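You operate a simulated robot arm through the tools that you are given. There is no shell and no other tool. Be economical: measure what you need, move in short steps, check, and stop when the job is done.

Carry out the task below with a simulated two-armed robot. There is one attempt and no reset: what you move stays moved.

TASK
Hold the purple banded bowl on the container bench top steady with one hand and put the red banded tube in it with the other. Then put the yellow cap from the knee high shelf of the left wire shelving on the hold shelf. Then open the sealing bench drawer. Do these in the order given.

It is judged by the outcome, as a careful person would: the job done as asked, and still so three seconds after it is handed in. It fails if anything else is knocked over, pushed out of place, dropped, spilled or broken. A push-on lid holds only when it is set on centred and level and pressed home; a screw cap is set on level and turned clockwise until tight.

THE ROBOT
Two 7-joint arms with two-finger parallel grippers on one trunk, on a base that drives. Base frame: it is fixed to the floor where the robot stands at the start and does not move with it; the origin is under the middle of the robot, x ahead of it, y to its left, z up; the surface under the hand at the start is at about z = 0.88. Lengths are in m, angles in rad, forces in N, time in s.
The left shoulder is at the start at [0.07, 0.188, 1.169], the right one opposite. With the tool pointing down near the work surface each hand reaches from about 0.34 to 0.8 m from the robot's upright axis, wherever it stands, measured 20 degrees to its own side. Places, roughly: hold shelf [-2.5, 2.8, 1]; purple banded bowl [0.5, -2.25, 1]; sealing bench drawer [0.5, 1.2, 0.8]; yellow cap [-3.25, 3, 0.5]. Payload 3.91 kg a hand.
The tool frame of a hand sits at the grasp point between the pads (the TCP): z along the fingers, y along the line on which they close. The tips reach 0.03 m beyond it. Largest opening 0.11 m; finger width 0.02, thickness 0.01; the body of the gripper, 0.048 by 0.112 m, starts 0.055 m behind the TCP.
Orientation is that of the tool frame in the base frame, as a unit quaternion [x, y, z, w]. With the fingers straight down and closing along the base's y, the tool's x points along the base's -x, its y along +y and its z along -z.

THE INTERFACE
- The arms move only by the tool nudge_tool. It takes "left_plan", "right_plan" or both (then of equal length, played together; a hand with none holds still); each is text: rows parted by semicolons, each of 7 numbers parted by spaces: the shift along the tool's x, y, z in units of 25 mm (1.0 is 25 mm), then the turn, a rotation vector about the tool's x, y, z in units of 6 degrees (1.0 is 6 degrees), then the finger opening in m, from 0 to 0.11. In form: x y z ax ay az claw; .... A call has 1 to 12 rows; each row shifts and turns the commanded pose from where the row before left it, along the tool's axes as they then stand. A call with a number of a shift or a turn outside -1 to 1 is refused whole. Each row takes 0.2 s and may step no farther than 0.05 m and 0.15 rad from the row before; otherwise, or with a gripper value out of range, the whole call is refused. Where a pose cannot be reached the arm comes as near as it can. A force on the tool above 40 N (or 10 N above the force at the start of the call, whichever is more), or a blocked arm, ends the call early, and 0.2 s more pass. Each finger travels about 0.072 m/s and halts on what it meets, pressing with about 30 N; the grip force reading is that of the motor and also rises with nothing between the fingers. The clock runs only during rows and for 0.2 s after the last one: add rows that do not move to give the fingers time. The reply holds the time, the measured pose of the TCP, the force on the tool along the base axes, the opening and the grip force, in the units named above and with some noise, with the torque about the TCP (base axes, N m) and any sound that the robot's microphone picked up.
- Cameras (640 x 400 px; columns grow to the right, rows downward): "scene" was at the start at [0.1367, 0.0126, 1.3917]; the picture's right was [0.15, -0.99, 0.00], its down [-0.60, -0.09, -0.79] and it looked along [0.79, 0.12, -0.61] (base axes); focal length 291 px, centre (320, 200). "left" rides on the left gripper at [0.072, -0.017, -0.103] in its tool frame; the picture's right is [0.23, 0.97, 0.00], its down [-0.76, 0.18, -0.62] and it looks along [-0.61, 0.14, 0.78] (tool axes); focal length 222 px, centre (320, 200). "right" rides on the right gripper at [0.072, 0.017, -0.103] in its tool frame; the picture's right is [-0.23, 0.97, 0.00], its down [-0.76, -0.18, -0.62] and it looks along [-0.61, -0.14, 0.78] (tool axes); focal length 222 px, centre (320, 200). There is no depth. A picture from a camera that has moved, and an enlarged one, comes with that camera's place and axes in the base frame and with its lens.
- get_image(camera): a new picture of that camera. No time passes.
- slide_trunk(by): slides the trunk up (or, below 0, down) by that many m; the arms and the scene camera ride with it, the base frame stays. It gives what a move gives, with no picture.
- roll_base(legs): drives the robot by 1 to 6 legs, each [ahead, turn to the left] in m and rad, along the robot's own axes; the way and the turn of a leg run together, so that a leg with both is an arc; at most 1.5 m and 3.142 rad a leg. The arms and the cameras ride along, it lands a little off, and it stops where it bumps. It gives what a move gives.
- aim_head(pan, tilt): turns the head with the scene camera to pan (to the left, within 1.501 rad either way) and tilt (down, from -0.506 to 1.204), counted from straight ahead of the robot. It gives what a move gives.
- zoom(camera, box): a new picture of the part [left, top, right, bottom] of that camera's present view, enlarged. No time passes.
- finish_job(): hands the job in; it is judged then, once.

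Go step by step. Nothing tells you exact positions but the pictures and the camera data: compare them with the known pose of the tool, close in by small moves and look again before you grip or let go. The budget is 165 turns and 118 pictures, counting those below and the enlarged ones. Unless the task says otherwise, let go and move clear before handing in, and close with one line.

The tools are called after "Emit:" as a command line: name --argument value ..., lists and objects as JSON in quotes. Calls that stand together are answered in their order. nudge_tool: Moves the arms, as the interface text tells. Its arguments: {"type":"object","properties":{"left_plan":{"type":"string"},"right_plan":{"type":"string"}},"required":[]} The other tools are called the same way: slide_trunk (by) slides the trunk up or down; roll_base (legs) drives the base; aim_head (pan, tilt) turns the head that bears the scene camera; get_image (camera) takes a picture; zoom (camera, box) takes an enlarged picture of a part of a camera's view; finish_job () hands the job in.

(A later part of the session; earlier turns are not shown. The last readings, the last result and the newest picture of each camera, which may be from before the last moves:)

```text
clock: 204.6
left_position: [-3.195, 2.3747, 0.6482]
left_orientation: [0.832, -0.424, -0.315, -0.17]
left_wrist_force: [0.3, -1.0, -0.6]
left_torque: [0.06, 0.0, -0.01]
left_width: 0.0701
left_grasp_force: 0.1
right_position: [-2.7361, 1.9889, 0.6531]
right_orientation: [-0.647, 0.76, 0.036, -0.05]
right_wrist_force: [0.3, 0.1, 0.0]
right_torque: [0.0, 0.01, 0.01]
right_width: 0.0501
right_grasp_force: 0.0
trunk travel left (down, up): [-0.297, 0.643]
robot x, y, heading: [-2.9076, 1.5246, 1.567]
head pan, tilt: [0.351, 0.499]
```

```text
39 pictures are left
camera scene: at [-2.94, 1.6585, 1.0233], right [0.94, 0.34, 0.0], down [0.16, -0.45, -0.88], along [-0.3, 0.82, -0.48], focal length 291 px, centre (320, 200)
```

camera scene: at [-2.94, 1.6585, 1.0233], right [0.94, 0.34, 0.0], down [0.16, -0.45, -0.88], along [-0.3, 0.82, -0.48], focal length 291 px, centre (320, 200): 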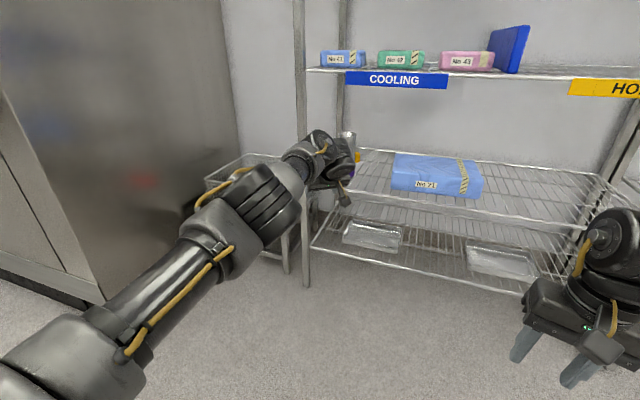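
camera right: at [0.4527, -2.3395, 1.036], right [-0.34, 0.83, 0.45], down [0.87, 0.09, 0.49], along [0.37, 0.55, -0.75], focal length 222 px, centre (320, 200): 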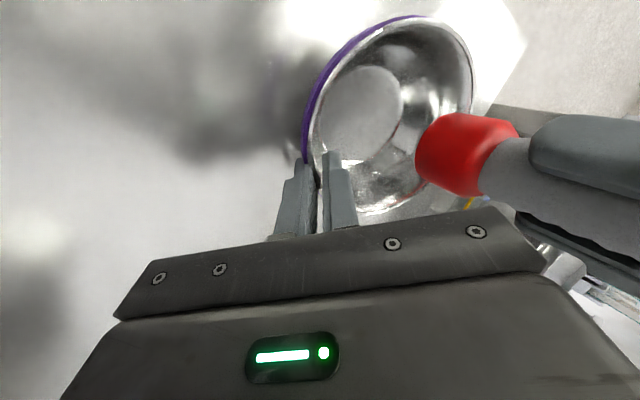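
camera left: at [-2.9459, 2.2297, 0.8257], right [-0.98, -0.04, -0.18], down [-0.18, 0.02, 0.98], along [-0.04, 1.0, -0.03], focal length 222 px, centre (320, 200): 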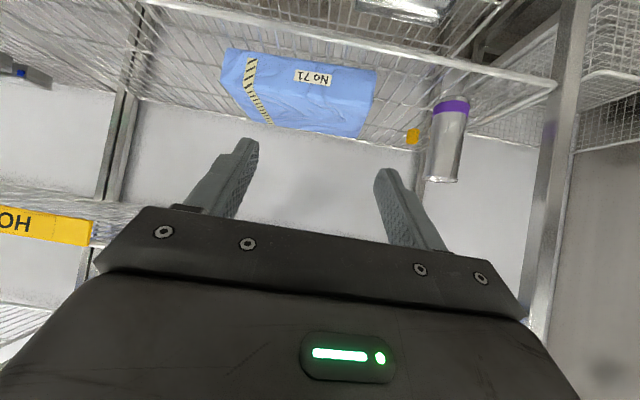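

The left arm is stretched nicely, with its elbow low and behind. Before driving in, I'll shift the hand 95 mm right, yaw 6° more, lower slightly, and check the right elbow.

Emit:
nudge_tool --left_plan "0.43 -0.81 -0.38 0 0 0 0.07;0.43 -0.81 -0.38 0 0 0 0.07;0.43 -0.81 -0.38 0 0 0 0.07;0.35 -0.65 -0.3 0 0 0 0.07;0 0 0 -0.67 0 -0.74 0.07;0 0 0 0 0 0 0.07"

Emit:
slide_trunk --by -0.025

Emit:
aim_head --pan -0.75 --tilt 0.4

Emit:
get_image --camera "scene"

Emit:
get_image --camera "left"

```text
clock: 206.0
left_position: [-3.1008, 2.3674, 0.6462]
left_orientation: [0.843, -0.402, -0.319, -0.161]
left_wrist_force: [-1.0, 0.5, 0.1]
left_torque: [0.0, -0.03, 0.04]
left_width: 0.07
left_grasp_force: 0.0
left hand out of reach, approached as far as the arm can: row 5
right_position: [-2.7353, 1.9902, 0.6519]
right_orientation: [-0.647, 0.76, 0.035, -0.05]
right_wrist_force: [-0.4, 0.0, 1.0]
right_torque: [-0.02, 0.0, -0.02]
right_width: 0.0504
right_grasp_force: 0.0
trunk travel left (down, up): [-0.297, 0.643]
robot x, y, heading: [-2.9122, 1.5257, 1.57]
head pan, tilt: [0.351, 0.499]
```

```text
clock: 206.7
left_position: [-3.1011, 2.3673, 0.6215]
left_orientation: [0.842, -0.403, -0.32, -0.163]
left_wrist_force: [0.1, 0.2, -0.6]
left_torque: [0.01, -0.02, -0.01]
left_width: 0.0697
left_grasp_force: 0.1
right_position: [-2.7363, 1.9901, 0.6279]
right_orientation: [-0.647, 0.76, 0.036, -0.05]
right_wrist_force: [0.3, 0.3, -0.2]
right_torque: [-0.01, -0.03, 0.03]
right_width: 0.0498
right_grasp_force: 0.2
trunk travel left (down, up): [-0.272, 0.668]
robot x, y, heading: [-2.9042, 1.526, 1.572]
head pan, tilt: [0.351, 0.499]
```

```text
clock: 208.0
left_position: [-3.1011, 2.367, 0.6205]
left_orientation: [0.843, -0.401, -0.321, -0.162]
left_wrist_force: [-0.3, 0.1, -1.0]
left_torque: [0.02, -0.01, 0.0]
left_width: 0.0701
left_grasp_force: 0.0
right_position: [-2.7363, 1.989, 0.6283]
right_orientation: [-0.647, 0.76, 0.036, -0.05]
right_wrist_force: [-0.1, 0.0, 0.7]
right_torque: [-0.04, 0.03, -0.02]
right_width: 0.0501
right_grasp_force: 0.0
trunk travel left (down, up): [-0.272, 0.668]
robot x, y, heading: [-2.9104, 1.5218, 1.568]
head pan, tilt: [-0.75, 0.4]
```

```text
38 pictures are left
camera scene: at [-2.8456, 1.6408, 1.0074], right [0.73, -0.68, 0.0], down [-0.27, -0.28, -0.92], along [0.63, 0.67, -0.39], focal length 291 px, centre (320, 200)
```

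scene: 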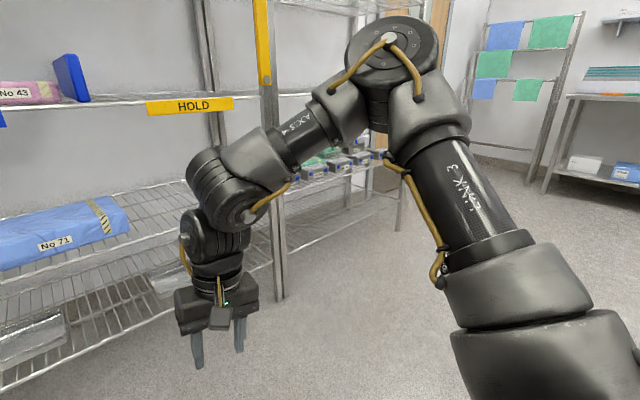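

```text
37 pictures are left
camera left: at [-3.0101, 2.281, 0.6498], right [-0.65, -0.74, -0.17], down [-0.24, 0.0, 0.97], along [-0.72, 0.67, -0.18], focal length 222 px, centre (320, 200)
```

left: 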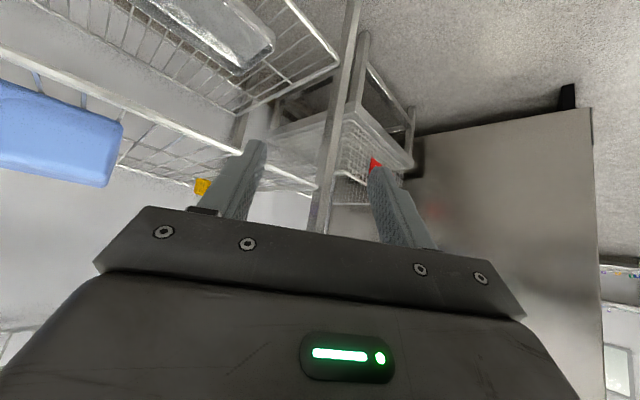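

The left camera confirms the cap at x of about -3.209. The right elbow will stay in front of the shelf. I'll drive in 0.3 m and check.

Emit:
roll_base --legs '[[0.3, 0]]'

Emit:
aim_head --pan 0.1 --tilt 0.55

Emit:
get_image --camera "scene"

Emit:
get_image --camera "left"

```text
clock: 210.1
left_position: [-3.1032, 2.6642, 0.6199]
left_orientation: [0.843, -0.401, -0.32, -0.162]
left_wrist_force: [0.4, 0.1, 0.0]
left_torque: [-0.02, -0.02, 0.02]
left_width: 0.0701
left_grasp_force: 0.0
right_position: [-2.7378, 2.2882, 0.6278]
right_orientation: [-0.648, 0.759, 0.034, -0.05]
right_wrist_force: [0.3, 0.0, 0.1]
right_torque: [-0.01, 0.02, -0.02]
right_width: 0.0501
right_grasp_force: 0.0
trunk travel left (down, up): [-0.272, 0.668]
robot x, y, heading: [-2.9114, 1.8227, 1.579]
head pan, tilt: [-0.75, 0.4]
```

```text
clock: 211.2
left_position: [-3.104, 2.6636, 0.6221]
left_orientation: [0.844, -0.4, -0.32, -0.161]
left_wrist_force: [-0.2, -0.4, 0.4]
left_torque: [-0.02, 0.01, 0.0]
left_width: 0.0699
left_grasp_force: 0.0
right_position: [-2.7377, 2.2884, 0.6269]
right_orientation: [-0.648, 0.759, 0.035, -0.05]
right_wrist_force: [-0.1, 0.3, 0.2]
right_torque: [-0.01, 0.01, 0.02]
right_width: 0.0501
right_grasp_force: 0.0
trunk travel left (down, up): [-0.272, 0.668]
robot x, y, heading: [-2.9085, 1.8204, 1.576]
head pan, tilt: [0.099, 0.55]
```

```text
36 pictures are left
camera scene: at [-2.9184, 1.9602, 0.9937], right [0.99, 0.1, 0.0], down [0.05, -0.52, -0.85], along [-0.09, 0.85, -0.52], focal length 291 px, centre (320, 200)
```

scene: 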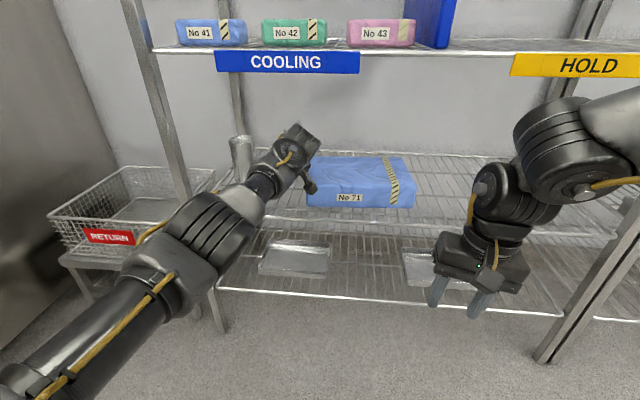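

```text
35 pictures are left
camera left: at [-3.0129, 2.5785, 0.6497], right [-0.65, -0.74, -0.17], down [-0.24, 0.0, 0.97], along [-0.72, 0.67, -0.18], focal length 222 px, centre (320, 200)
```

left: 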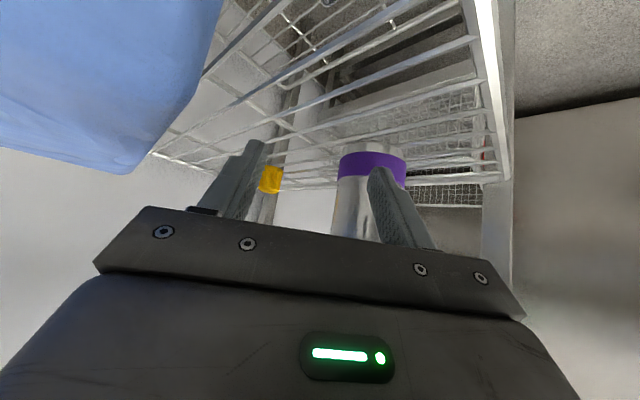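

All good so far, but the camera housing will pass close over packet 71. I'll raise 35 mm and drive the last 0.14 m.

Emit:
slide_trunk --by 0.035

Emit:
roll_base --legs '[[0.14, 0]]'

Emit:
get_image --camera "scene"

Emit:
get_image --camera "left"

```text
clock: 212.0
left_position: [-3.1032, 2.6648, 0.6563]
left_orientation: [0.843, -0.401, -0.32, -0.161]
left_wrist_force: [0.5, -0.5, -0.2]
left_torque: [-0.03, -0.02, 0.02]
left_width: 0.0698
left_grasp_force: 0.1
right_position: [-2.7373, 2.2871, 0.6624]
right_orientation: [-0.648, 0.759, 0.034, -0.05]
right_wrist_force: [0.1, 0.5, 0.2]
right_torque: [-0.02, 0.03, 0.0]
right_width: 0.0499
right_grasp_force: 0.1
trunk travel left (down, up): [-0.307, 0.633]
robot x, y, heading: [-2.9056, 1.8225, 1.574]
head pan, tilt: [0.099, 0.55]
```

```text
clock: 213.3
left_position: [-3.1053, 2.8022, 0.6546]
left_orientation: [0.844, -0.4, -0.32, -0.16]
left_wrist_force: [-0.2, 0.3, 0.1]
left_torque: [-0.01, -0.01, 0.02]
left_width: 0.0702
left_grasp_force: 0.1
right_position: [-2.738, 2.4256, 0.6624]
right_orientation: [-0.649, 0.758, 0.034, -0.051]
right_wrist_force: [0.1, 1.1, 0.7]
right_torque: [0.0, 0.03, -0.01]
right_width: 0.0499
right_grasp_force: 0.1
trunk travel left (down, up): [-0.307, 0.633]
robot x, y, heading: [-2.9097, 1.9591, 1.573]
head pan, tilt: [0.099, 0.55]
```

```text
34 pictures are left
camera scene: at [-2.9191, 2.0985, 1.0285], right [0.99, 0.1, 0.0], down [0.05, -0.52, -0.85], along [-0.09, 0.85, -0.52], focal length 291 px, centre (320, 200)
```

scene: 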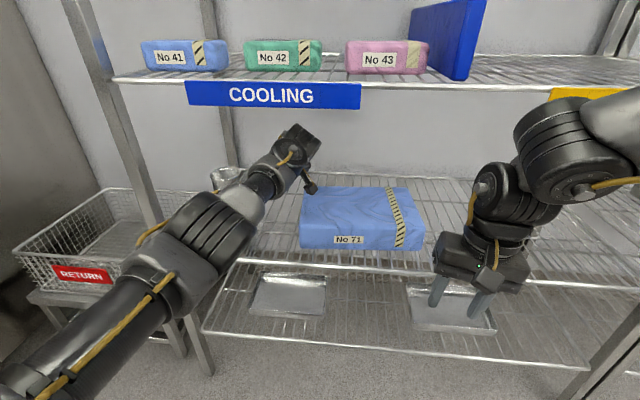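

```text
33 pictures are left
camera left: at [-3.0142, 2.7164, 0.6838], right [-0.65, -0.74, -0.17], down [-0.24, 0.0, 0.97], along [-0.72, 0.67, -0.18], focal length 222 px, centre (320, 200)
```

left: 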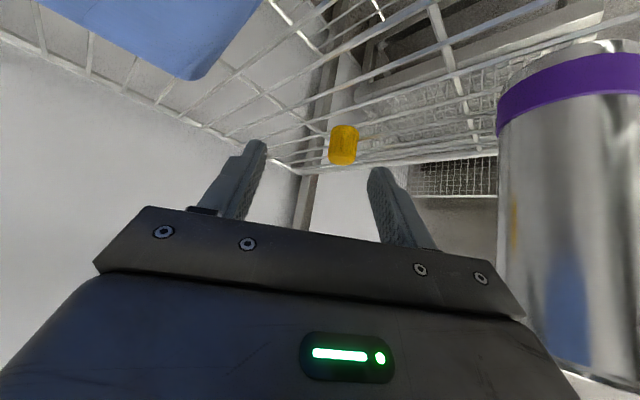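

The cap is at about (-3.195, 2.862). I'll align sideways and go halfway in.

Emit:
nudge_tool --left_plan "-0.35 0.33 0.3 0 0 0 0.07;-0.35 0.33 0.5 0 0 0 0.07;-0.35 0.33 0.6 0 0 0 0.07;-0.33 0.33 0.6 0 0 0 0.07;0 0 0 0 0 0 0.07"

Emit:
get_image --camera "left"

Emit:
zoom --camera "scene" --box '[200, 100, 360, 200]'

```text
clock: 214.5
left_position: [-3.1687, 2.8111, 0.6419]
left_orientation: [0.843, -0.4, -0.32, -0.161]
left_wrist_force: [0.4, 0.3, 0.2]
left_torque: [0.0, -0.02, -0.03]
left_width: 0.0698
left_grasp_force: 0.0
left hand out of reach, approached as far as the arm can: row 2, 3, 4
right_position: [-2.7393, 2.4257, 0.6628]
right_orientation: [-0.649, 0.759, 0.035, -0.05]
right_wrist_force: [0.5, 0.2, -0.1]
right_torque: [-0.01, 0.01, 0.02]
right_width: 0.05
right_grasp_force: 0.0
trunk travel left (down, up): [-0.307, 0.633]
robot x, y, heading: [-2.9087, 1.9639, 1.573]
head pan, tilt: [0.099, 0.55]
```

```text
32 pictures are left
camera left: at [-3.0781, 2.7267, 0.6698], right [-0.65, -0.74, -0.17], down [-0.24, 0.0, 0.97], along [-0.72, 0.67, -0.18], focal length 222 px, centre (320, 200)
```

left: 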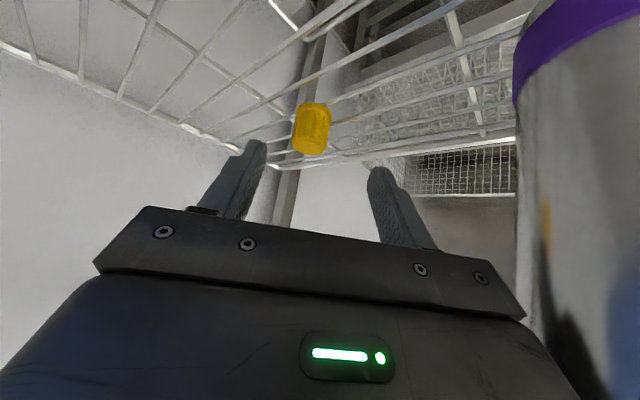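

```text
4.00 times, centred on (280, 150) of scene
camera zoom: at [-2.919, 2.0976, 1.0287], right [0.99, 0.1, 0.0], down [0.05, -0.52, -0.85], along [-0.09, 0.85, -0.52], focal length 1164 px, centre (480, 400)
```

zoom: 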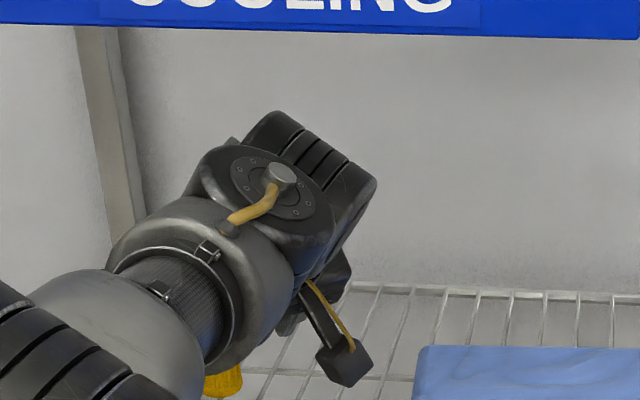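

The cap is in sight, but at the final pose the forearm would pass too close to the cylinder. I'll back out and re-enter with the base about 0.13 m further right and more hand yaw, which gives several centimetres of clearance.

Emit:
nudge_tool --left_plan "0.36 -0.59 -0.54 0 0 0 0.07;0.36 -0.59 -0.54 0 0 0 0.07;0.36 -0.59 -0.54 0 0 0 0.07;0 0 0 0 0 0 0.07"

```text
clock: 215.5
left_position: [-3.105, 2.8038, 0.6536]
left_orientation: [0.844, -0.399, -0.321, -0.16]
left_wrist_force: [-0.4, 0.0, 0.0]
left_torque: [0.02, -0.01, 0.0]
left_width: 0.0699
left_grasp_force: 0.1
right_position: [-2.7385, 2.4249, 0.663]
right_orientation: [-0.649, 0.758, 0.035, -0.05]
right_wrist_force: [-0.8, 0.0, 0.5]
right_torque: [-0.01, -0.03, 0.02]
right_width: 0.0501
right_grasp_force: 0.2
trunk travel left (down, up): [-0.307, 0.633]
robot x, y, heading: [-2.9108, 1.9547, 1.578]
head pan, tilt: [0.099, 0.55]
```

Emit:
roll_base --legs '[[-0.45, 0], [0, 0.3], [-0.44, 0], [0, -0.3]]'

Emit:
nudge_tool --left_plan "-0.47 0.78 0.41 0 0 0 0.07;-0.47 0.78 0.41 0 0 0 0.07;-0.47 0.78 0.41 0 0 0 0.07;-0.47 0.78 0.41 0 0 0 0.07;-0.47 0.78 0.41 0 0 0 0.07;0 0 0 -0.6 0 -0.67 0.07;0 0 0 -0.6 0 -0.67 0.07;0 0 0 0 0 0 0.07"

```text
clock: 222.4
left_position: [-2.9855, 1.945, 0.652]
left_orientation: [0.848, -0.391, -0.322, -0.155]
left_wrist_force: [-0.3, 0.1, -0.9]
left_torque: [0.08, 0.0, -0.03]
left_width: 0.0698
left_grasp_force: 0.1
right_position: [-2.6086, 1.5756, 0.6621]
right_orientation: [-0.656, 0.752, 0.035, -0.051]
right_wrist_force: [0.7, -0.5, -0.1]
right_torque: [-0.02, 0.02, -0.01]
right_width: 0.0498
right_grasp_force: 0.0
trunk travel left (down, up): [-0.307, 0.633]
robot x, y, heading: [-2.767, 1.1052, 1.598]
head pan, tilt: [0.099, 0.55]
```

```text
clock: 224.2
left_position: [-3.1114, 1.9395, 0.6515]
left_orientation: [0.882, -0.309, -0.334, -0.124]
left_wrist_force: [0.9, -0.3, -0.7]
left_torque: [-0.02, 0.0, 0.0]
left_width: 0.0702
left_grasp_force: 0.0
right_position: [-2.6094, 1.5771, 0.6624]
right_orientation: [-0.657, 0.751, 0.034, -0.051]
right_wrist_force: [0.2, -0.1, -0.4]
right_torque: [-0.03, -0.01, -0.04]
right_width: 0.0501
right_grasp_force: 0.1
trunk travel left (down, up): [-0.307, 0.633]
robot x, y, heading: [-2.7752, 1.109, 1.598]
head pan, tilt: [0.099, 0.55]
```

Yaw is now 50° with no limit hit. I'll straighten the heading and drive in, most of the way first.

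Emit:
roll_base --legs '[[0, -0.027], [0.7, 0]]'

Emit:
get_image --camera "left"

Emit:
get_image --camera "scene"

```text
clock: 228.4
left_position: [-3.0972, 2.6458, 0.6512]
left_orientation: [0.879, -0.319, -0.333, -0.127]
left_wrist_force: [1.0, -0.3, -0.3]
left_torque: [-0.01, -0.03, -0.04]
left_width: 0.0701
left_grasp_force: 0.1
right_position: [-2.6027, 2.2712, 0.6638]
right_orientation: [-0.65, 0.757, 0.035, -0.051]
right_wrist_force: [-1.2, -0.2, 0.8]
right_torque: [0.03, -0.02, 0.0]
right_width: 0.0503
right_grasp_force: 0.0
trunk travel left (down, up): [-0.307, 0.633]
robot x, y, heading: [-2.7733, 1.8059, 1.574]
head pan, tilt: [0.099, 0.55]
```

```text
30 pictures are left
camera left: at [-2.9914, 2.5793, 0.6803], right [-0.5, -0.85, -0.16], down [-0.24, -0.05, 0.97], along [-0.83, 0.52, -0.18], focal length 222 px, centre (320, 200)
```

left: 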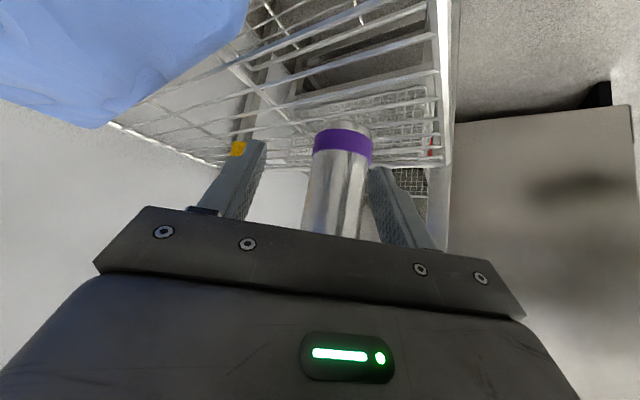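

```text
29 pictures are left
camera scene: at [-2.7824, 1.9438, 1.0286], right [0.99, 0.11, 0.0], down [0.06, -0.52, -0.85], along [-0.09, 0.85, -0.52], focal length 291 px, centre (320, 200)
```

scene: 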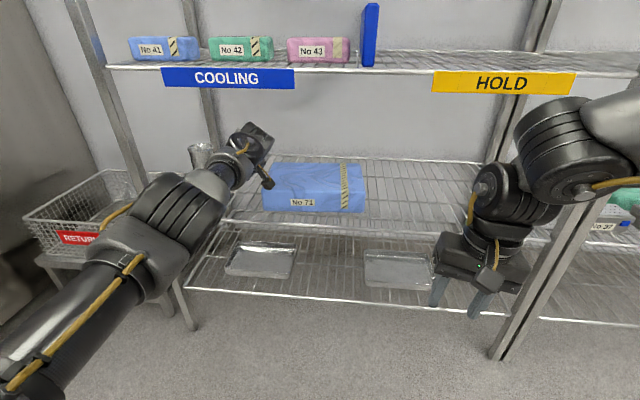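

Emit:
roll_base --legs '[[0.175, 0]]'

Emit:
get_image --camera "left"

Emit:
get_image --camera "scene"

```text
clock: 229.9
left_position: [-3.0952, 2.8206, 0.6509]
left_orientation: [0.878, -0.319, -0.333, -0.127]
left_wrist_force: [0.0, 0.3, -0.1]
left_torque: [0.01, 0.01, -0.01]
left_width: 0.0701
left_grasp_force: 0.1
right_position: [-2.6015, 2.4455, 0.663]
right_orientation: [-0.649, 0.759, 0.035, -0.05]
right_wrist_force: [-0.5, 0.4, 0.0]
right_torque: [-0.02, -0.02, 0.0]
right_width: 0.0502
right_grasp_force: 0.1
trunk travel left (down, up): [-0.307, 0.633]
robot x, y, heading: [-2.7745, 1.9806, 1.57]
head pan, tilt: [0.099, 0.55]
```

```text
28 pictures are left
camera left: at [-2.9906, 2.7535, 0.6797], right [-0.5, -0.85, -0.16], down [-0.24, -0.04, 0.97], along [-0.83, 0.52, -0.18], focal length 222 px, centre (320, 200)
```

left: 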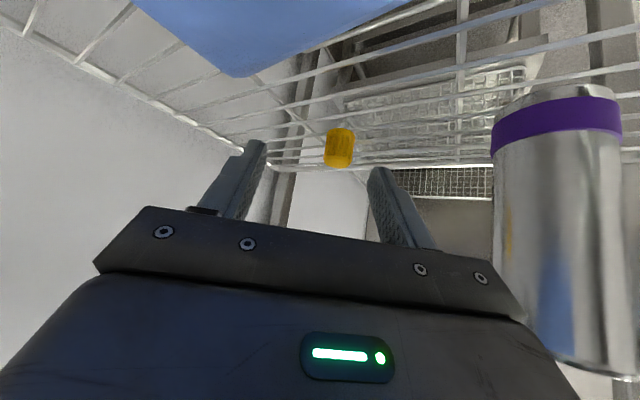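

```text
27 pictures are left
camera scene: at [-2.7831, 2.1178, 1.0285], right [0.99, 0.1, 0.0], down [0.05, -0.52, -0.85], along [-0.09, 0.85, -0.52], focal length 291 px, centre (320, 200)
```

scene: 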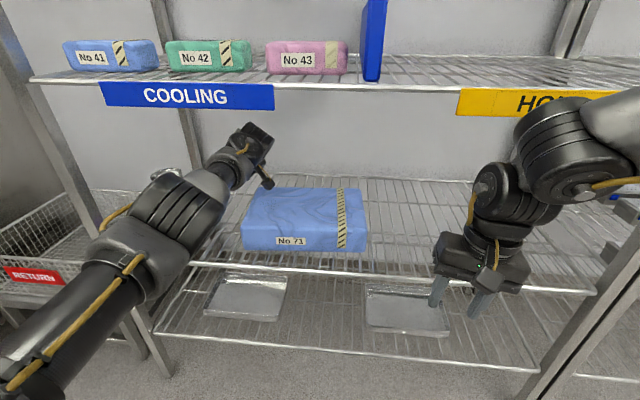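

The cap is at (-3.19, 2.862, 0.58). I'll align and go halfway.

Emit:
nudge_tool --left_plan "-0.35 0.3 0.3 0 0 0 0.07;-0.34 0.3 0.5 0 0 0 0.07;-0.34 0.31 0.6 0 0 0 0.07;-0.34 0.31 0.6 0 0 0 0.07;0 0 0 0 0 0 0.07"

Emit:
get_image --camera "left"

Emit:
get_image --camera "scene"

```text
clock: 231.1
left_position: [-3.1614, 2.8179, 0.6394]
left_orientation: [0.878, -0.319, -0.332, -0.128]
left_wrist_force: [-1.1, 1.2, 0.5]
left_torque: [0.01, -0.02, 0.04]
left_width: 0.0699
left_grasp_force: 0.0
left hand out of reach, approached as far as the arm can: row 2, 3, 4
right_position: [-2.6022, 2.4447, 0.6622]
right_orientation: [-0.649, 0.758, 0.035, -0.05]
right_wrist_force: [-0.2, -0.3, 0.0]
right_torque: [0.0, 0.01, -0.02]
right_width: 0.05
right_grasp_force: 0.0
trunk travel left (down, up): [-0.307, 0.633]
robot x, y, heading: [-2.7765, 1.9783, 1.576]
head pan, tilt: [0.099, 0.55]
```

```text
26 pictures are left
camera left: at [-3.0565, 2.7513, 0.6687], right [-0.5, -0.85, -0.16], down [-0.24, -0.05, 0.97], along [-0.83, 0.52, -0.18], focal length 222 px, centre (320, 200)
```

left: 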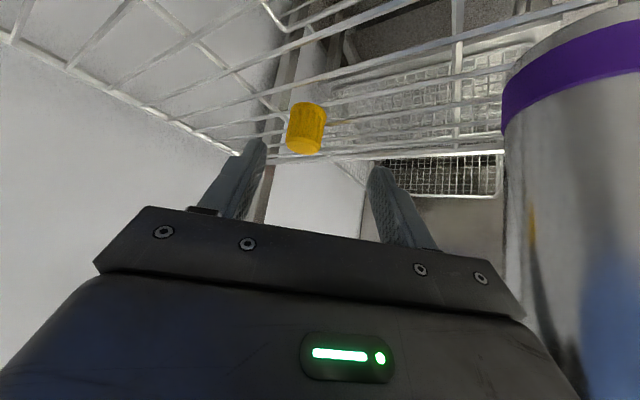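

```text
25 pictures are left
camera scene: at [-2.7827, 2.1167, 1.0287], right [0.99, 0.1, 0.0], down [0.05, -0.52, -0.85], along [-0.09, 0.85, -0.52], focal length 291 px, centre (320, 200)
```

scene: 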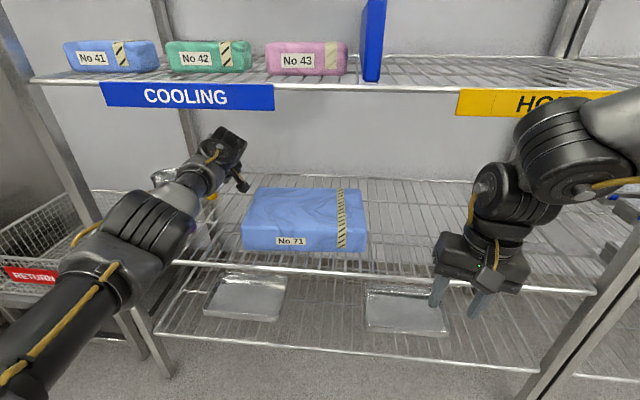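

Emit:
roll_base --legs '[[0.045, 0]]'

```text
clock: 232.0
left_position: [-3.162, 2.8641, 0.6386]
left_orientation: [0.878, -0.319, -0.332, -0.127]
left_wrist_force: [0.2, -0.8, -0.4]
left_torque: [0.0, -0.01, 0.0]
left_width: 0.07
left_grasp_force: 0.1
right_position: [-2.6027, 2.4896, 0.6618]
right_orientation: [-0.648, 0.759, 0.033, -0.05]
right_wrist_force: [0.2, 1.0, 0.6]
right_torque: [-0.04, -0.01, 0.0]
right_width: 0.0498
right_grasp_force: 0.0
trunk travel left (down, up): [-0.307, 0.633]
robot x, y, heading: [-2.7751, 2.0242, 1.572]
head pan, tilt: [0.099, 0.55]
```

Emit:
nudge_tool --left_plan "0.38 0.41 0 0 0 0 0.07;0.37 0.4 0 0 0 0 0.07;0 0 0 0 0 0 0.07"

Emit:
get_image --camera "left"

```text
clock: 232.8
left_position: [-3.1639, 2.839, 0.628]
left_orientation: [0.878, -0.32, -0.333, -0.128]
left_wrist_force: [0.0, 0.2, 0.1]
left_torque: [0.01, 0.02, 0.0]
left_width: 0.0699
left_grasp_force: 0.1
right_position: [-2.601, 2.4905, 0.662]
right_orientation: [-0.648, 0.759, 0.035, -0.05]
right_wrist_force: [0.7, 0.6, 0.0]
right_torque: [0.03, -0.01, 0.0]
right_width: 0.0502
right_grasp_force: 0.1
trunk travel left (down, up): [-0.307, 0.633]
robot x, y, heading: [-2.7779, 2.0225, 1.577]
head pan, tilt: [0.099, 0.55]
```

```text
24 pictures are left
camera left: at [-3.0579, 2.7725, 0.6562], right [-0.5, -0.85, -0.16], down [-0.24, -0.04, 0.97], along [-0.83, 0.52, -0.18], focal length 222 px, centre (320, 200)
```

left: 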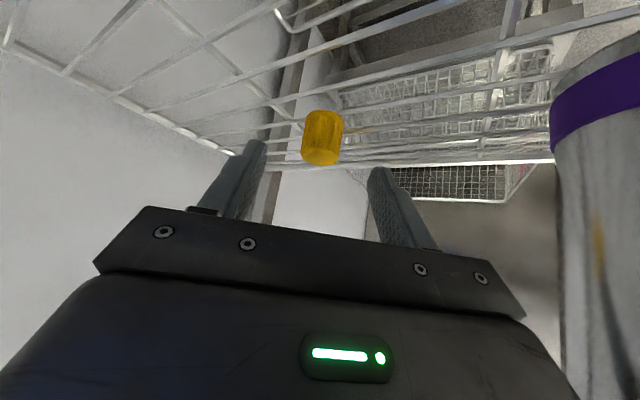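

Emit:
nudge_tool --left_plan "0.06 0 0.5 0 0 0 0.07;0.05 0 0.5 0 0 0 0.07;0.05 0 0.44 0 0 0 0.07;0 0 0 0 0 0 0.07"

Emit:
get_image --camera "left"

```text
clock: 233.8
left_position: [-3.1791, 2.8535, 0.5968]
left_orientation: [0.879, -0.318, -0.332, -0.127]
left_wrist_force: [-0.3, 1.0, 1.0]
left_torque: [0.0, -0.01, 0.0]
left_width: 0.0701
left_grasp_force: 0.0
right_position: [-2.6024, 2.4905, 0.6625]
right_orientation: [-0.649, 0.759, 0.034, -0.049]
right_wrist_force: [0.3, 0.6, 0.1]
right_torque: [-0.01, 0.06, -0.04]
right_width: 0.0503
right_grasp_force: 0.0
trunk travel left (down, up): [-0.307, 0.633]
robot x, y, heading: [-2.7706, 2.021, 1.58]
head pan, tilt: [0.099, 0.55]
```

```text
23 pictures are left
camera left: at [-3.074, 2.787, 0.6264], right [-0.5, -0.85, -0.16], down [-0.24, -0.05, 0.97], along [-0.83, 0.52, -0.18], focal length 222 px, centre (320, 200)
```

left: 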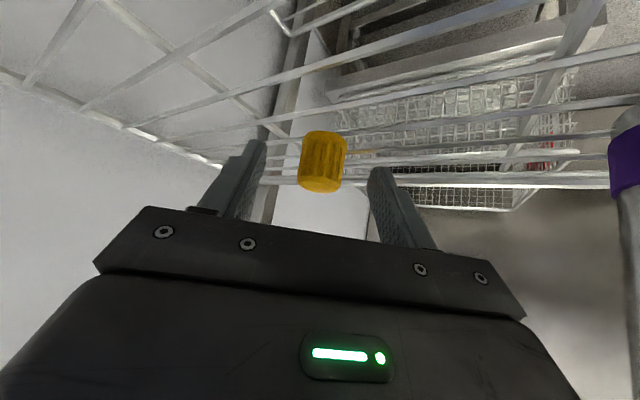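

Centred. I'll ease in 8 mm more and close.

Emit:
nudge_tool --left_plan "-0.18 0 0.34 0 0 0 0.07;0 0 0 0 0 0 0.055;0 0 0 0 0 0 0.045;0 0 0 0 0 0 0.035;0 0 0 0 0 0 0.025;0 0 0 0 0 0 0.015;0 0 0 0 0 0 0.01;0 0 0 0 0 0 0.01"

Emit:
get_image --camera "left"

```text
clock: 235.6
left_position: [-3.1857, 2.8578, 0.5936]
left_orientation: [0.878, -0.32, -0.332, -0.128]
left_wrist_force: [0.0, -0.3, 0.6]
left_torque: [-0.02, 0.04, 0.05]
left_width: 0.0315
left_grasp_force: 30.1
right_position: [-2.6027, 2.4894, 0.6627]
right_orientation: [-0.648, 0.759, 0.034, -0.05]
right_wrist_force: [0.5, 0.0, 0.2]
right_torque: [0.0, -0.01, 0.02]
right_width: 0.0502
right_grasp_force: 0.1
trunk travel left (down, up): [-0.307, 0.633]
robot x, y, heading: [-2.7729, 2.0216, 1.571]
head pan, tilt: [0.099, 0.55]
```

```text
22 pictures are left
camera left: at [-3.081, 2.7921, 0.6232], right [-0.5, -0.85, -0.16], down [-0.24, -0.04, 0.97], along [-0.83, 0.52, -0.18], focal length 222 px, centre (320, 200)
```

left: 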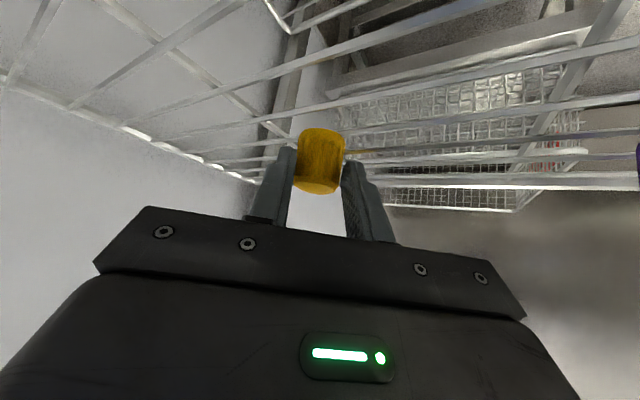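

The cap is gripped (31.5 mm). I'll lift, retreat sideways the way I came, and back out.

Emit:
slide_trunk --by 0.055

Emit:
nudge_tool --left_plan "0.68 -0.27 -0.6 0 0 0 0.01;0.68 -0.27 -0.6 0 0 0 0.01;0.68 -0.27 -0.6 0 0 0 0.01;0.68 -0.27 -0.6 0 0 0 0.01;0 0 0 0 0 0 0.01"

Emit:
get_image --camera "left"

```text
clock: 236.5
left_position: [-3.1862, 2.8598, 0.6483]
left_orientation: [0.878, -0.32, -0.332, -0.128]
left_wrist_force: [-0.4, 0.3, 0.1]
left_torque: [-0.02, -0.01, 0.04]
left_width: 0.0314
left_grasp_force: 30.7
right_position: [-2.603, 2.4902, 0.7176]
right_orientation: [-0.649, 0.759, 0.035, -0.05]
right_wrist_force: [0.2, -0.6, -0.3]
right_torque: [-0.04, -0.05, -0.02]
right_width: 0.05
right_grasp_force: 0.0
trunk travel left (down, up): [-0.362, 0.578]
robot x, y, heading: [-2.7743, 2.0239, 1.575]
head pan, tilt: [0.099, 0.55]
```

```text
clock: 237.7
left_position: [-3.099, 2.8195, 0.6507]
left_orientation: [0.878, -0.32, -0.332, -0.127]
left_wrist_force: [0.5, -0.4, 0.3]
left_torque: [-0.03, 0.0, 0.0]
left_width: 0.0311
left_grasp_force: 30.2
right_position: [-2.6025, 2.4898, 0.7176]
right_orientation: [-0.648, 0.759, 0.035, -0.051]
right_wrist_force: [0.6, 0.1, 0.2]
right_torque: [0.0, 0.0, 0.0]
right_width: 0.0502
right_grasp_force: 0.1
trunk travel left (down, up): [-0.362, 0.578]
robot x, y, heading: [-2.7778, 2.0223, 1.575]
head pan, tilt: [0.099, 0.55]
```

```text
21 pictures are left
camera left: at [-2.995, 2.7532, 0.6794], right [-0.5, -0.85, -0.16], down [-0.24, -0.04, 0.97], along [-0.83, 0.52, -0.18], focal length 222 px, centre (320, 200)
```

left: 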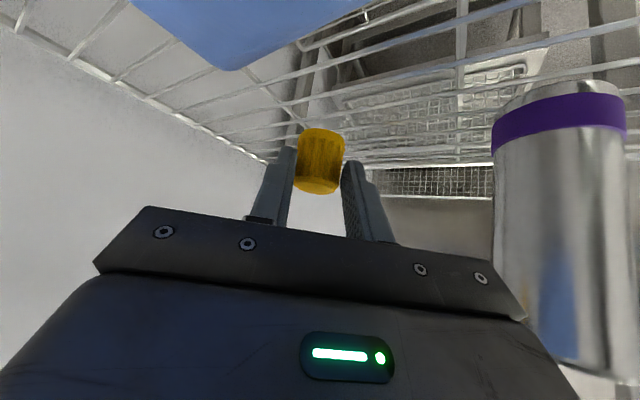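

The cap is in hand and clear of the cylinder. I'll back out, raise the trunk, and swing round towards the hold shelf.

Emit:
roll_base --legs '[[-0.45, 0]]'

Emit:
slide_trunk --by 0.39

Emit:
roll_base --legs '[[0, -0.61]]'

Emit:
aim_head --pan 0.35 --tilt 0.45

Emit:
get_image --camera "scene"

Emit:
get_image --camera "left"

```text
clock: 240.4
left_position: [-3.0979, 2.3727, 0.6522]
left_orientation: [0.878, -0.32, -0.333, -0.129]
left_wrist_force: [-0.6, 0.0, -0.5]
left_torque: [0.0, 0.01, -0.01]
left_width: 0.0305
left_grasp_force: 30.5
right_position: [-2.6005, 2.0408, 0.7179]
right_orientation: [-0.649, 0.759, 0.035, -0.05]
right_wrist_force: [-0.4, -0.3, -0.2]
right_torque: [0.02, -0.02, -0.01]
right_width: 0.0498
right_grasp_force: 0.1
trunk travel left (down, up): [-0.362, 0.578]
robot x, y, heading: [-2.7725, 1.5756, 1.566]
head pan, tilt: [0.099, 0.55]
```

```text
clock: 244.2
left_position: [-3.0979, 2.3731, 1.0398]
left_orientation: [0.878, -0.321, -0.331, -0.128]
left_wrist_force: [-0.3, -0.3, -0.2]
left_torque: [0.0, -0.02, -0.02]
left_width: 0.0301
left_grasp_force: 30.5
right_position: [-2.5996, 2.0423, 1.1069]
right_orientation: [-0.648, 0.759, 0.035, -0.05]
right_wrist_force: [0.3, -0.7, 0.8]
right_torque: [0.02, -0.02, -0.02]
right_width: 0.0504
right_grasp_force: 0.1
trunk travel left (down, up): [-0.752, 0.188]
robot x, y, heading: [-2.7741, 1.5737, 1.571]
head pan, tilt: [0.099, 0.55]
```

```text
clock: 246.2
left_position: [-2.5849, 2.4152, 1.0414]
left_orientation: [0.742, -0.568, -0.279, -0.221]
left_wrist_force: [-0.6, -0.6, -0.4]
left_torque: [-0.02, 0.02, 0.0]
left_width: 0.0296
left_grasp_force: 29.9
right_position: [-2.3653, 1.8604, 1.1071]
right_orientation: [-0.391, 0.918, 0.047, -0.038]
right_wrist_force: [-0.2, 0.5, 0.9]
right_torque: [0.01, -0.01, 0.05]
right_width: 0.05
right_grasp_force: 0.0
trunk travel left (down, up): [-0.752, 0.188]
robot x, y, heading: [-2.7728, 1.5748, 0.961]
head pan, tilt: [0.099, 0.55]
```

```text
clock: 247.0
left_position: [-2.5845, 2.415, 1.0408]
left_orientation: [0.741, -0.568, -0.28, -0.221]
left_wrist_force: [0.5, -0.4, -0.5]
left_torque: [-0.03, -0.03, -0.01]
left_width: 0.0297
left_grasp_force: 29.9
right_position: [-2.365, 1.8582, 1.1072]
right_orientation: [-0.391, 0.918, 0.049, -0.038]
right_wrist_force: [0.1, -0.1, -0.7]
right_torque: [0.02, 0.0, 0.01]
right_width: 0.0499
right_grasp_force: 0.1
trunk travel left (down, up): [-0.752, 0.188]
robot x, y, heading: [-2.7733, 1.5743, 0.958]
head pan, tilt: [0.351, 0.45]
```

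```text
20 pictures are left
camera scene: at [-2.7203, 1.7047, 1.4827], right [0.97, -0.25, 0.0], down [-0.11, -0.42, -0.9], along [0.23, 0.87, -0.44], focal length 291 px, centre (320, 200)
```

scene: 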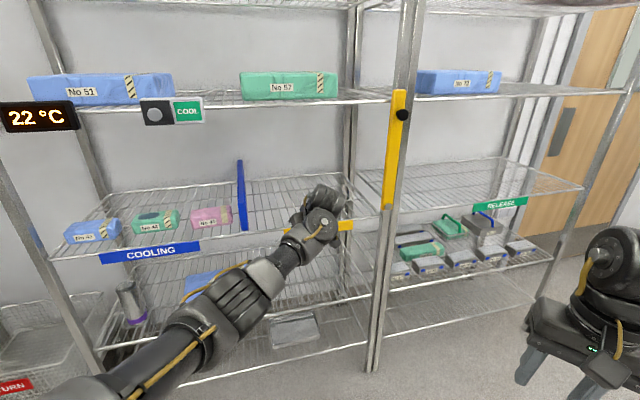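

```text
19 pictures are left
camera left: at [-2.5361, 2.3008, 1.0695], right [-0.9, -0.41, -0.16], down [-0.22, 0.1, 0.97], along [-0.38, 0.91, -0.18], focal length 222 px, centre (320, 200)
```

left: 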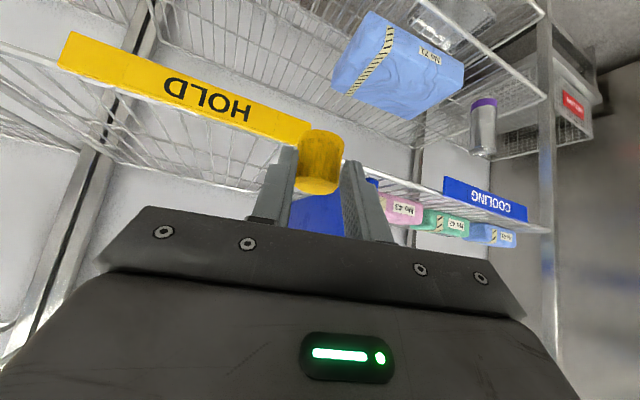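

The hold shelf is empty and I'm lined up, with the cap bottom about 6 cm above the shelf level. I'll drive in.

Emit:
roll_base --legs '[[0.3, 0.05]]'

Emit:
get_image --camera "scene"

Emit:
get_image --camera "left"

```text
clock: 249.1
left_position: [-2.4562, 2.6749, 1.041]
left_orientation: [0.755, -0.551, -0.284, -0.215]
left_wrist_force: [0.9, -0.1, -1.1]
left_torque: [-0.03, 0.02, -0.02]
left_width: 0.0295
left_grasp_force: 30.3
right_position: [-2.2115, 2.1291, 1.1084]
right_orientation: [-0.412, 0.909, 0.048, -0.038]
right_wrist_force: [-0.5, -0.1, -0.1]
right_torque: [0.01, -0.02, -0.01]
right_width: 0.0501
right_grasp_force: 0.0
trunk travel left (down, up): [-0.752, 0.188]
robot x, y, heading: [-2.6093, 1.83, 1.008]
head pan, tilt: [0.351, 0.45]
```

```text
18 pictures are left
camera scene: at [-2.5604, 1.9592, 1.4829], right [0.98, -0.21, 0.0], down [-0.09, -0.43, -0.9], along [0.19, 0.88, -0.43], focal length 291 px, centre (320, 200)
```

scene: 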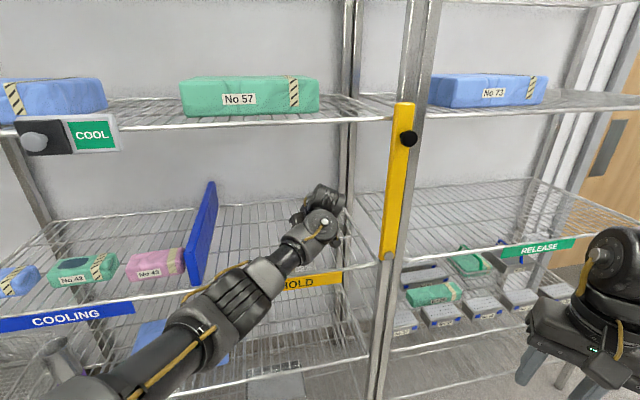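

```text
17 pictures are left
camera left: at [-2.403, 2.5632, 1.0701], right [-0.88, -0.45, -0.16], down [-0.23, 0.09, 0.97], along [-0.42, 0.89, -0.18], focal length 222 px, centre (320, 200)
```

left: 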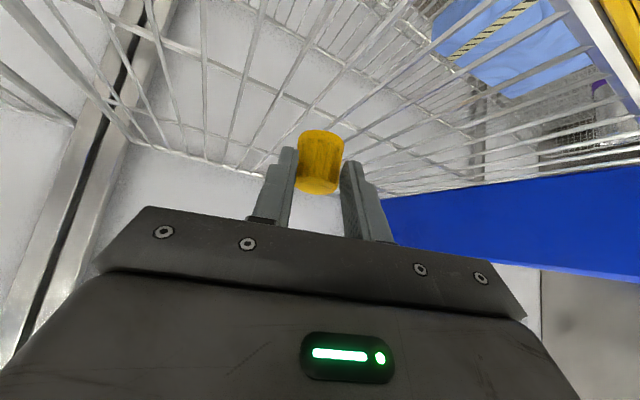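

Over the hold shelf. I'll lower with the trunk in steps until contact.

Emit:
slide_trunk --by -0.042

Emit:
zoom --camera "left" --box '[240, 90, 400, 190]'

```text
clock: 249.9
left_position: [-2.4554, 2.6755, 0.9997]
left_orientation: [0.754, -0.551, -0.284, -0.215]
left_wrist_force: [-0.9, 0.3, 0.1]
left_torque: [0.01, 0.0, 0.02]
left_width: 0.0292
left_grasp_force: 30.0
right_position: [-2.2121, 2.1297, 1.0666]
right_orientation: [-0.412, 0.909, 0.048, -0.038]
right_wrist_force: [1.0, 0.3, -0.7]
right_torque: [0.01, 0.03, -0.02]
right_width: 0.0499
right_grasp_force: 0.0
trunk travel left (down, up): [-0.71, 0.23]
robot x, y, heading: [-2.6022, 1.8301, 1.011]
head pan, tilt: [0.351, 0.45]
```

```text
4.00 times, centred on (320, 140) of left
camera zoom: at [-2.4029, 2.5635, 1.0279], right [-0.88, -0.45, -0.16], down [-0.23, 0.09, 0.97], along [-0.42, 0.89, -0.18], focal length 888 px, centre (320, 440)
```

zoom: 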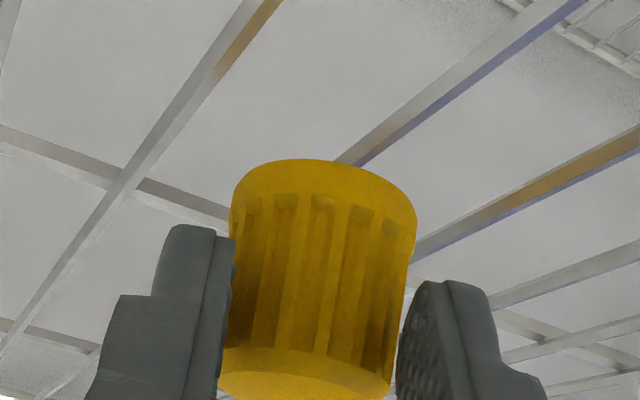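

Emit:
slide_trunk --by -0.012

Emit:
slide_trunk --by -0.005

```text
clock: 250.5
left_position: [-2.4567, 2.6749, 0.9939]
left_orientation: [0.753, -0.55, -0.284, -0.222]
left_wrist_force: [-0.7, 7.8, 27.6]
left_torque: [0.86, 0.35, -0.03]
left_width: 0.0295
left_grasp_force: 30.4
right_position: [-2.2114, 2.1287, 1.0554]
right_orientation: [-0.412, 0.909, 0.049, -0.037]
right_wrist_force: [0.5, 0.1, -0.3]
right_torque: [-0.01, -0.01, -0.04]
right_width: 0.0501
right_grasp_force: 0.1
trunk travel left (down, up): [-0.698, 0.242]
robot x, y, heading: [-2.6064, 1.8292, 1.012]
head pan, tilt: [0.351, 0.45]
```

```text
clock: 251.1
left_position: [-2.4559, 2.6743, 0.9787]
left_orientation: [0.754, -0.553, -0.284, -0.213]
left_wrist_force: [1.7, -1.6, 0.8]
left_torque: [0.01, 0.01, 0.01]
left_width: 0.0097
left_grasp_force: 0.2
right_position: [-2.2111, 2.129, 1.0479]
right_orientation: [-0.411, 0.91, 0.049, -0.038]
right_wrist_force: [-0.7, 0.9, -0.2]
right_torque: [-0.02, 0.01, -0.01]
right_width: 0.05
right_grasp_force: 0.0
trunk travel left (down, up): [-0.693, 0.247]
robot x, y, heading: [-2.603, 1.8278, 1.014]
head pan, tilt: [0.351, 0.45]
```

Contact came earlier than expected and the cap slipped out of the fingers. I'll look at where it is.

Emit:
get_image --camera "left"

Emit:
zoom --camera "scene" --box '[200, 150, 400, 300]'

```text
15 pictures are left
camera left: at [-2.4022, 2.5622, 1.0085], right [-0.88, -0.45, -0.16], down [-0.22, 0.09, 0.97], along [-0.43, 0.89, -0.18], focal length 222 px, centre (320, 200)
```

left: 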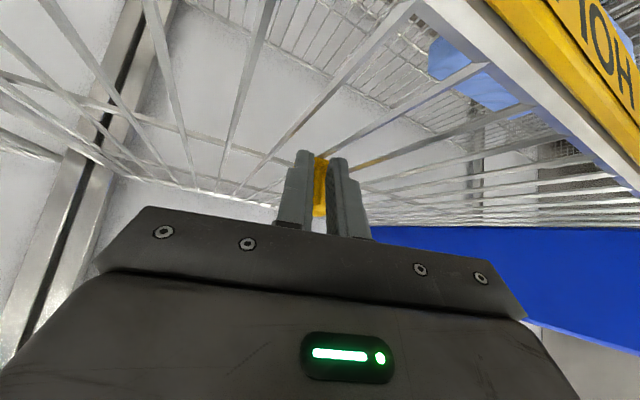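

```text
2.67 times, centred on (300, 225) of scene
camera zoom: at [-2.5596, 1.9589, 1.4234], right [0.98, -0.21, 0.0], down [-0.09, -0.43, -0.9], along [0.19, 0.88, -0.43], focal length 776 px, centre (373, 133)
```

zoom: 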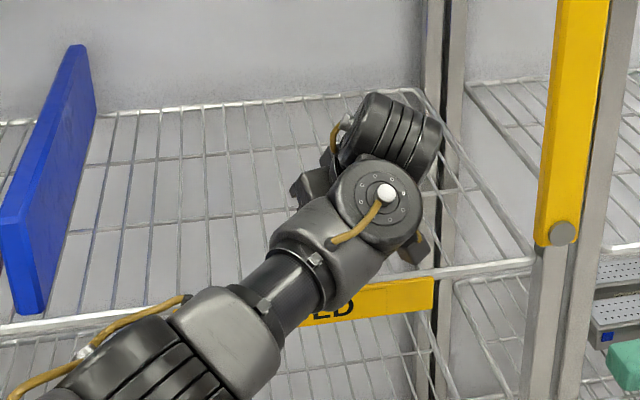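

The cap stands on the shelf just beyond the fingertips. I'll withdraw the hand straight back along its axis and check.

Emit:
nudge_tool --left_plan "0 0 -0.3 0 0 0 0.01;0 0 -0.6 0 0 0 0.01;0 0 -0.8 0 0 0 0.01;0 0 -0.8 0 0 0 0.01;0 0 0 0 0 0 0.01"

Emit:
get_image --camera "left"

```text
clock: 252.3
left_position: [-2.4445, 2.6359, 1.0272]
left_orientation: [0.755, -0.551, -0.285, -0.214]
left_wrist_force: [0.1, 0.2, 0.0]
left_torque: [-0.01, 0.02, -0.02]
left_width: 0.01
left_grasp_force: 0.1
right_position: [-2.2116, 2.1302, 1.049]
right_orientation: [-0.413, 0.909, 0.048, -0.039]
right_wrist_force: [0.0, 0.1, 0.3]
right_torque: [0.0, 0.01, 0.04]
right_width: 0.0503
right_grasp_force: 0.0
trunk travel left (down, up): [-0.693, 0.247]
robot x, y, heading: [-2.6061, 1.8301, 1.016]
head pan, tilt: [0.351, 0.45]
```

```text
13 pictures are left
camera left: at [-2.3908, 2.5236, 1.0564], right [-0.88, -0.45, -0.16], down [-0.23, 0.09, 0.97], along [-0.43, 0.89, -0.18], focal length 222 px, centre (320, 200)
```

left: 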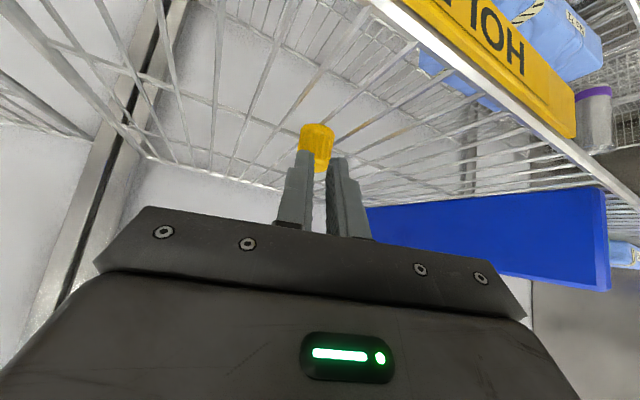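

The cap stands upright on the hold shelf, well inside. I'll back away and drive to the sealing bench drawer, stopping short to look.

Emit:
roll_base --legs '[[-0.45, 0], [0, -1.13], [1.2, 0], [0.85, 0], [0, 0.114]]'

Emit:
aim_head --pan 0 --tilt 0.5

Emit:
get_image --camera "scene"

```text
clock: 268.0
left_position: [-0.0708, 1.5064, 1.0266]
left_orientation: [-0.395, 0.847, 0.146, 0.325]
left_wrist_force: [0.8, 0.7, 0.4]
left_torque: [-0.03, -0.01, -0.02]
left_width: 0.0101
left_grasp_force: 0.2
right_position: [-0.3741, 1.039, 1.0491]
right_orientation: [0.079, 0.995, 0.06, -0.011]
right_wrist_force: [0.7, 0.3, 0.8]
right_torque: [0.01, -0.04, 0.02]
right_width: 0.0501
right_grasp_force: 0.1
trunk travel left (down, up): [-0.693, 0.247]
robot x, y, heading: [-0.8435, 1.2132, 0.002]
head pan, tilt: [0.351, 0.45]
```

```text
clock: 268.9
left_position: [-0.0711, 1.5051, 1.0284]
left_orientation: [-0.394, 0.847, 0.144, 0.326]
left_wrist_force: [0.1, 0.7, -0.6]
left_torque: [-0.01, 0.02, -0.01]
left_width: 0.0098
left_grasp_force: 0.0
right_position: [-0.3745, 1.04, 1.0489]
right_orientation: [0.078, 0.995, 0.06, -0.011]
right_wrist_force: [0.7, -0.2, 0.3]
right_torque: [-0.01, -0.03, 0.0]
right_width: 0.05
right_grasp_force: 0.2
trunk travel left (down, up): [-0.693, 0.247]
robot x, y, heading: [-0.8414, 1.2134, -0.0]
head pan, tilt: [0.0, 0.499]
```

```text
12 pictures are left
camera scene: at [-0.6983, 1.212, 1.4193], right [0.0, -1.0, 0.0], down [-0.48, 0.0, -0.88], along [0.88, 0.0, -0.48], focal length 291 px, centre (320, 200)
```

scene: 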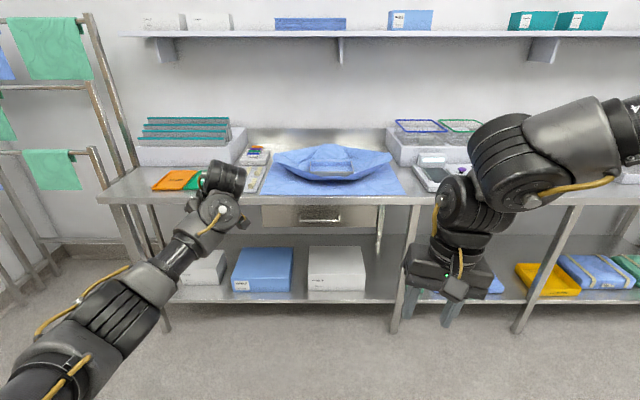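

Emit:
zoom --camera "scene" --box '[230, 180, 410, 292]'

```text
3.56 times, centred on (320, 236) of scene
camera zoom: at [-0.6983, 1.212, 1.4193], right [0.0, -1.0, 0.0], down [-0.48, 0.0, -0.88], along [0.88, 0.0, -0.48], focal length 1034 px, centre (320, 72)
```

zoom: 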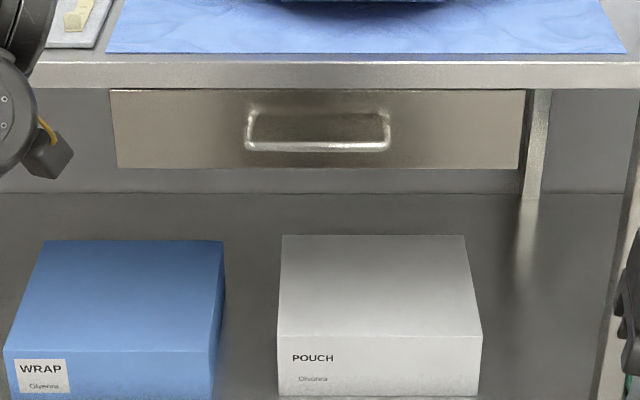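

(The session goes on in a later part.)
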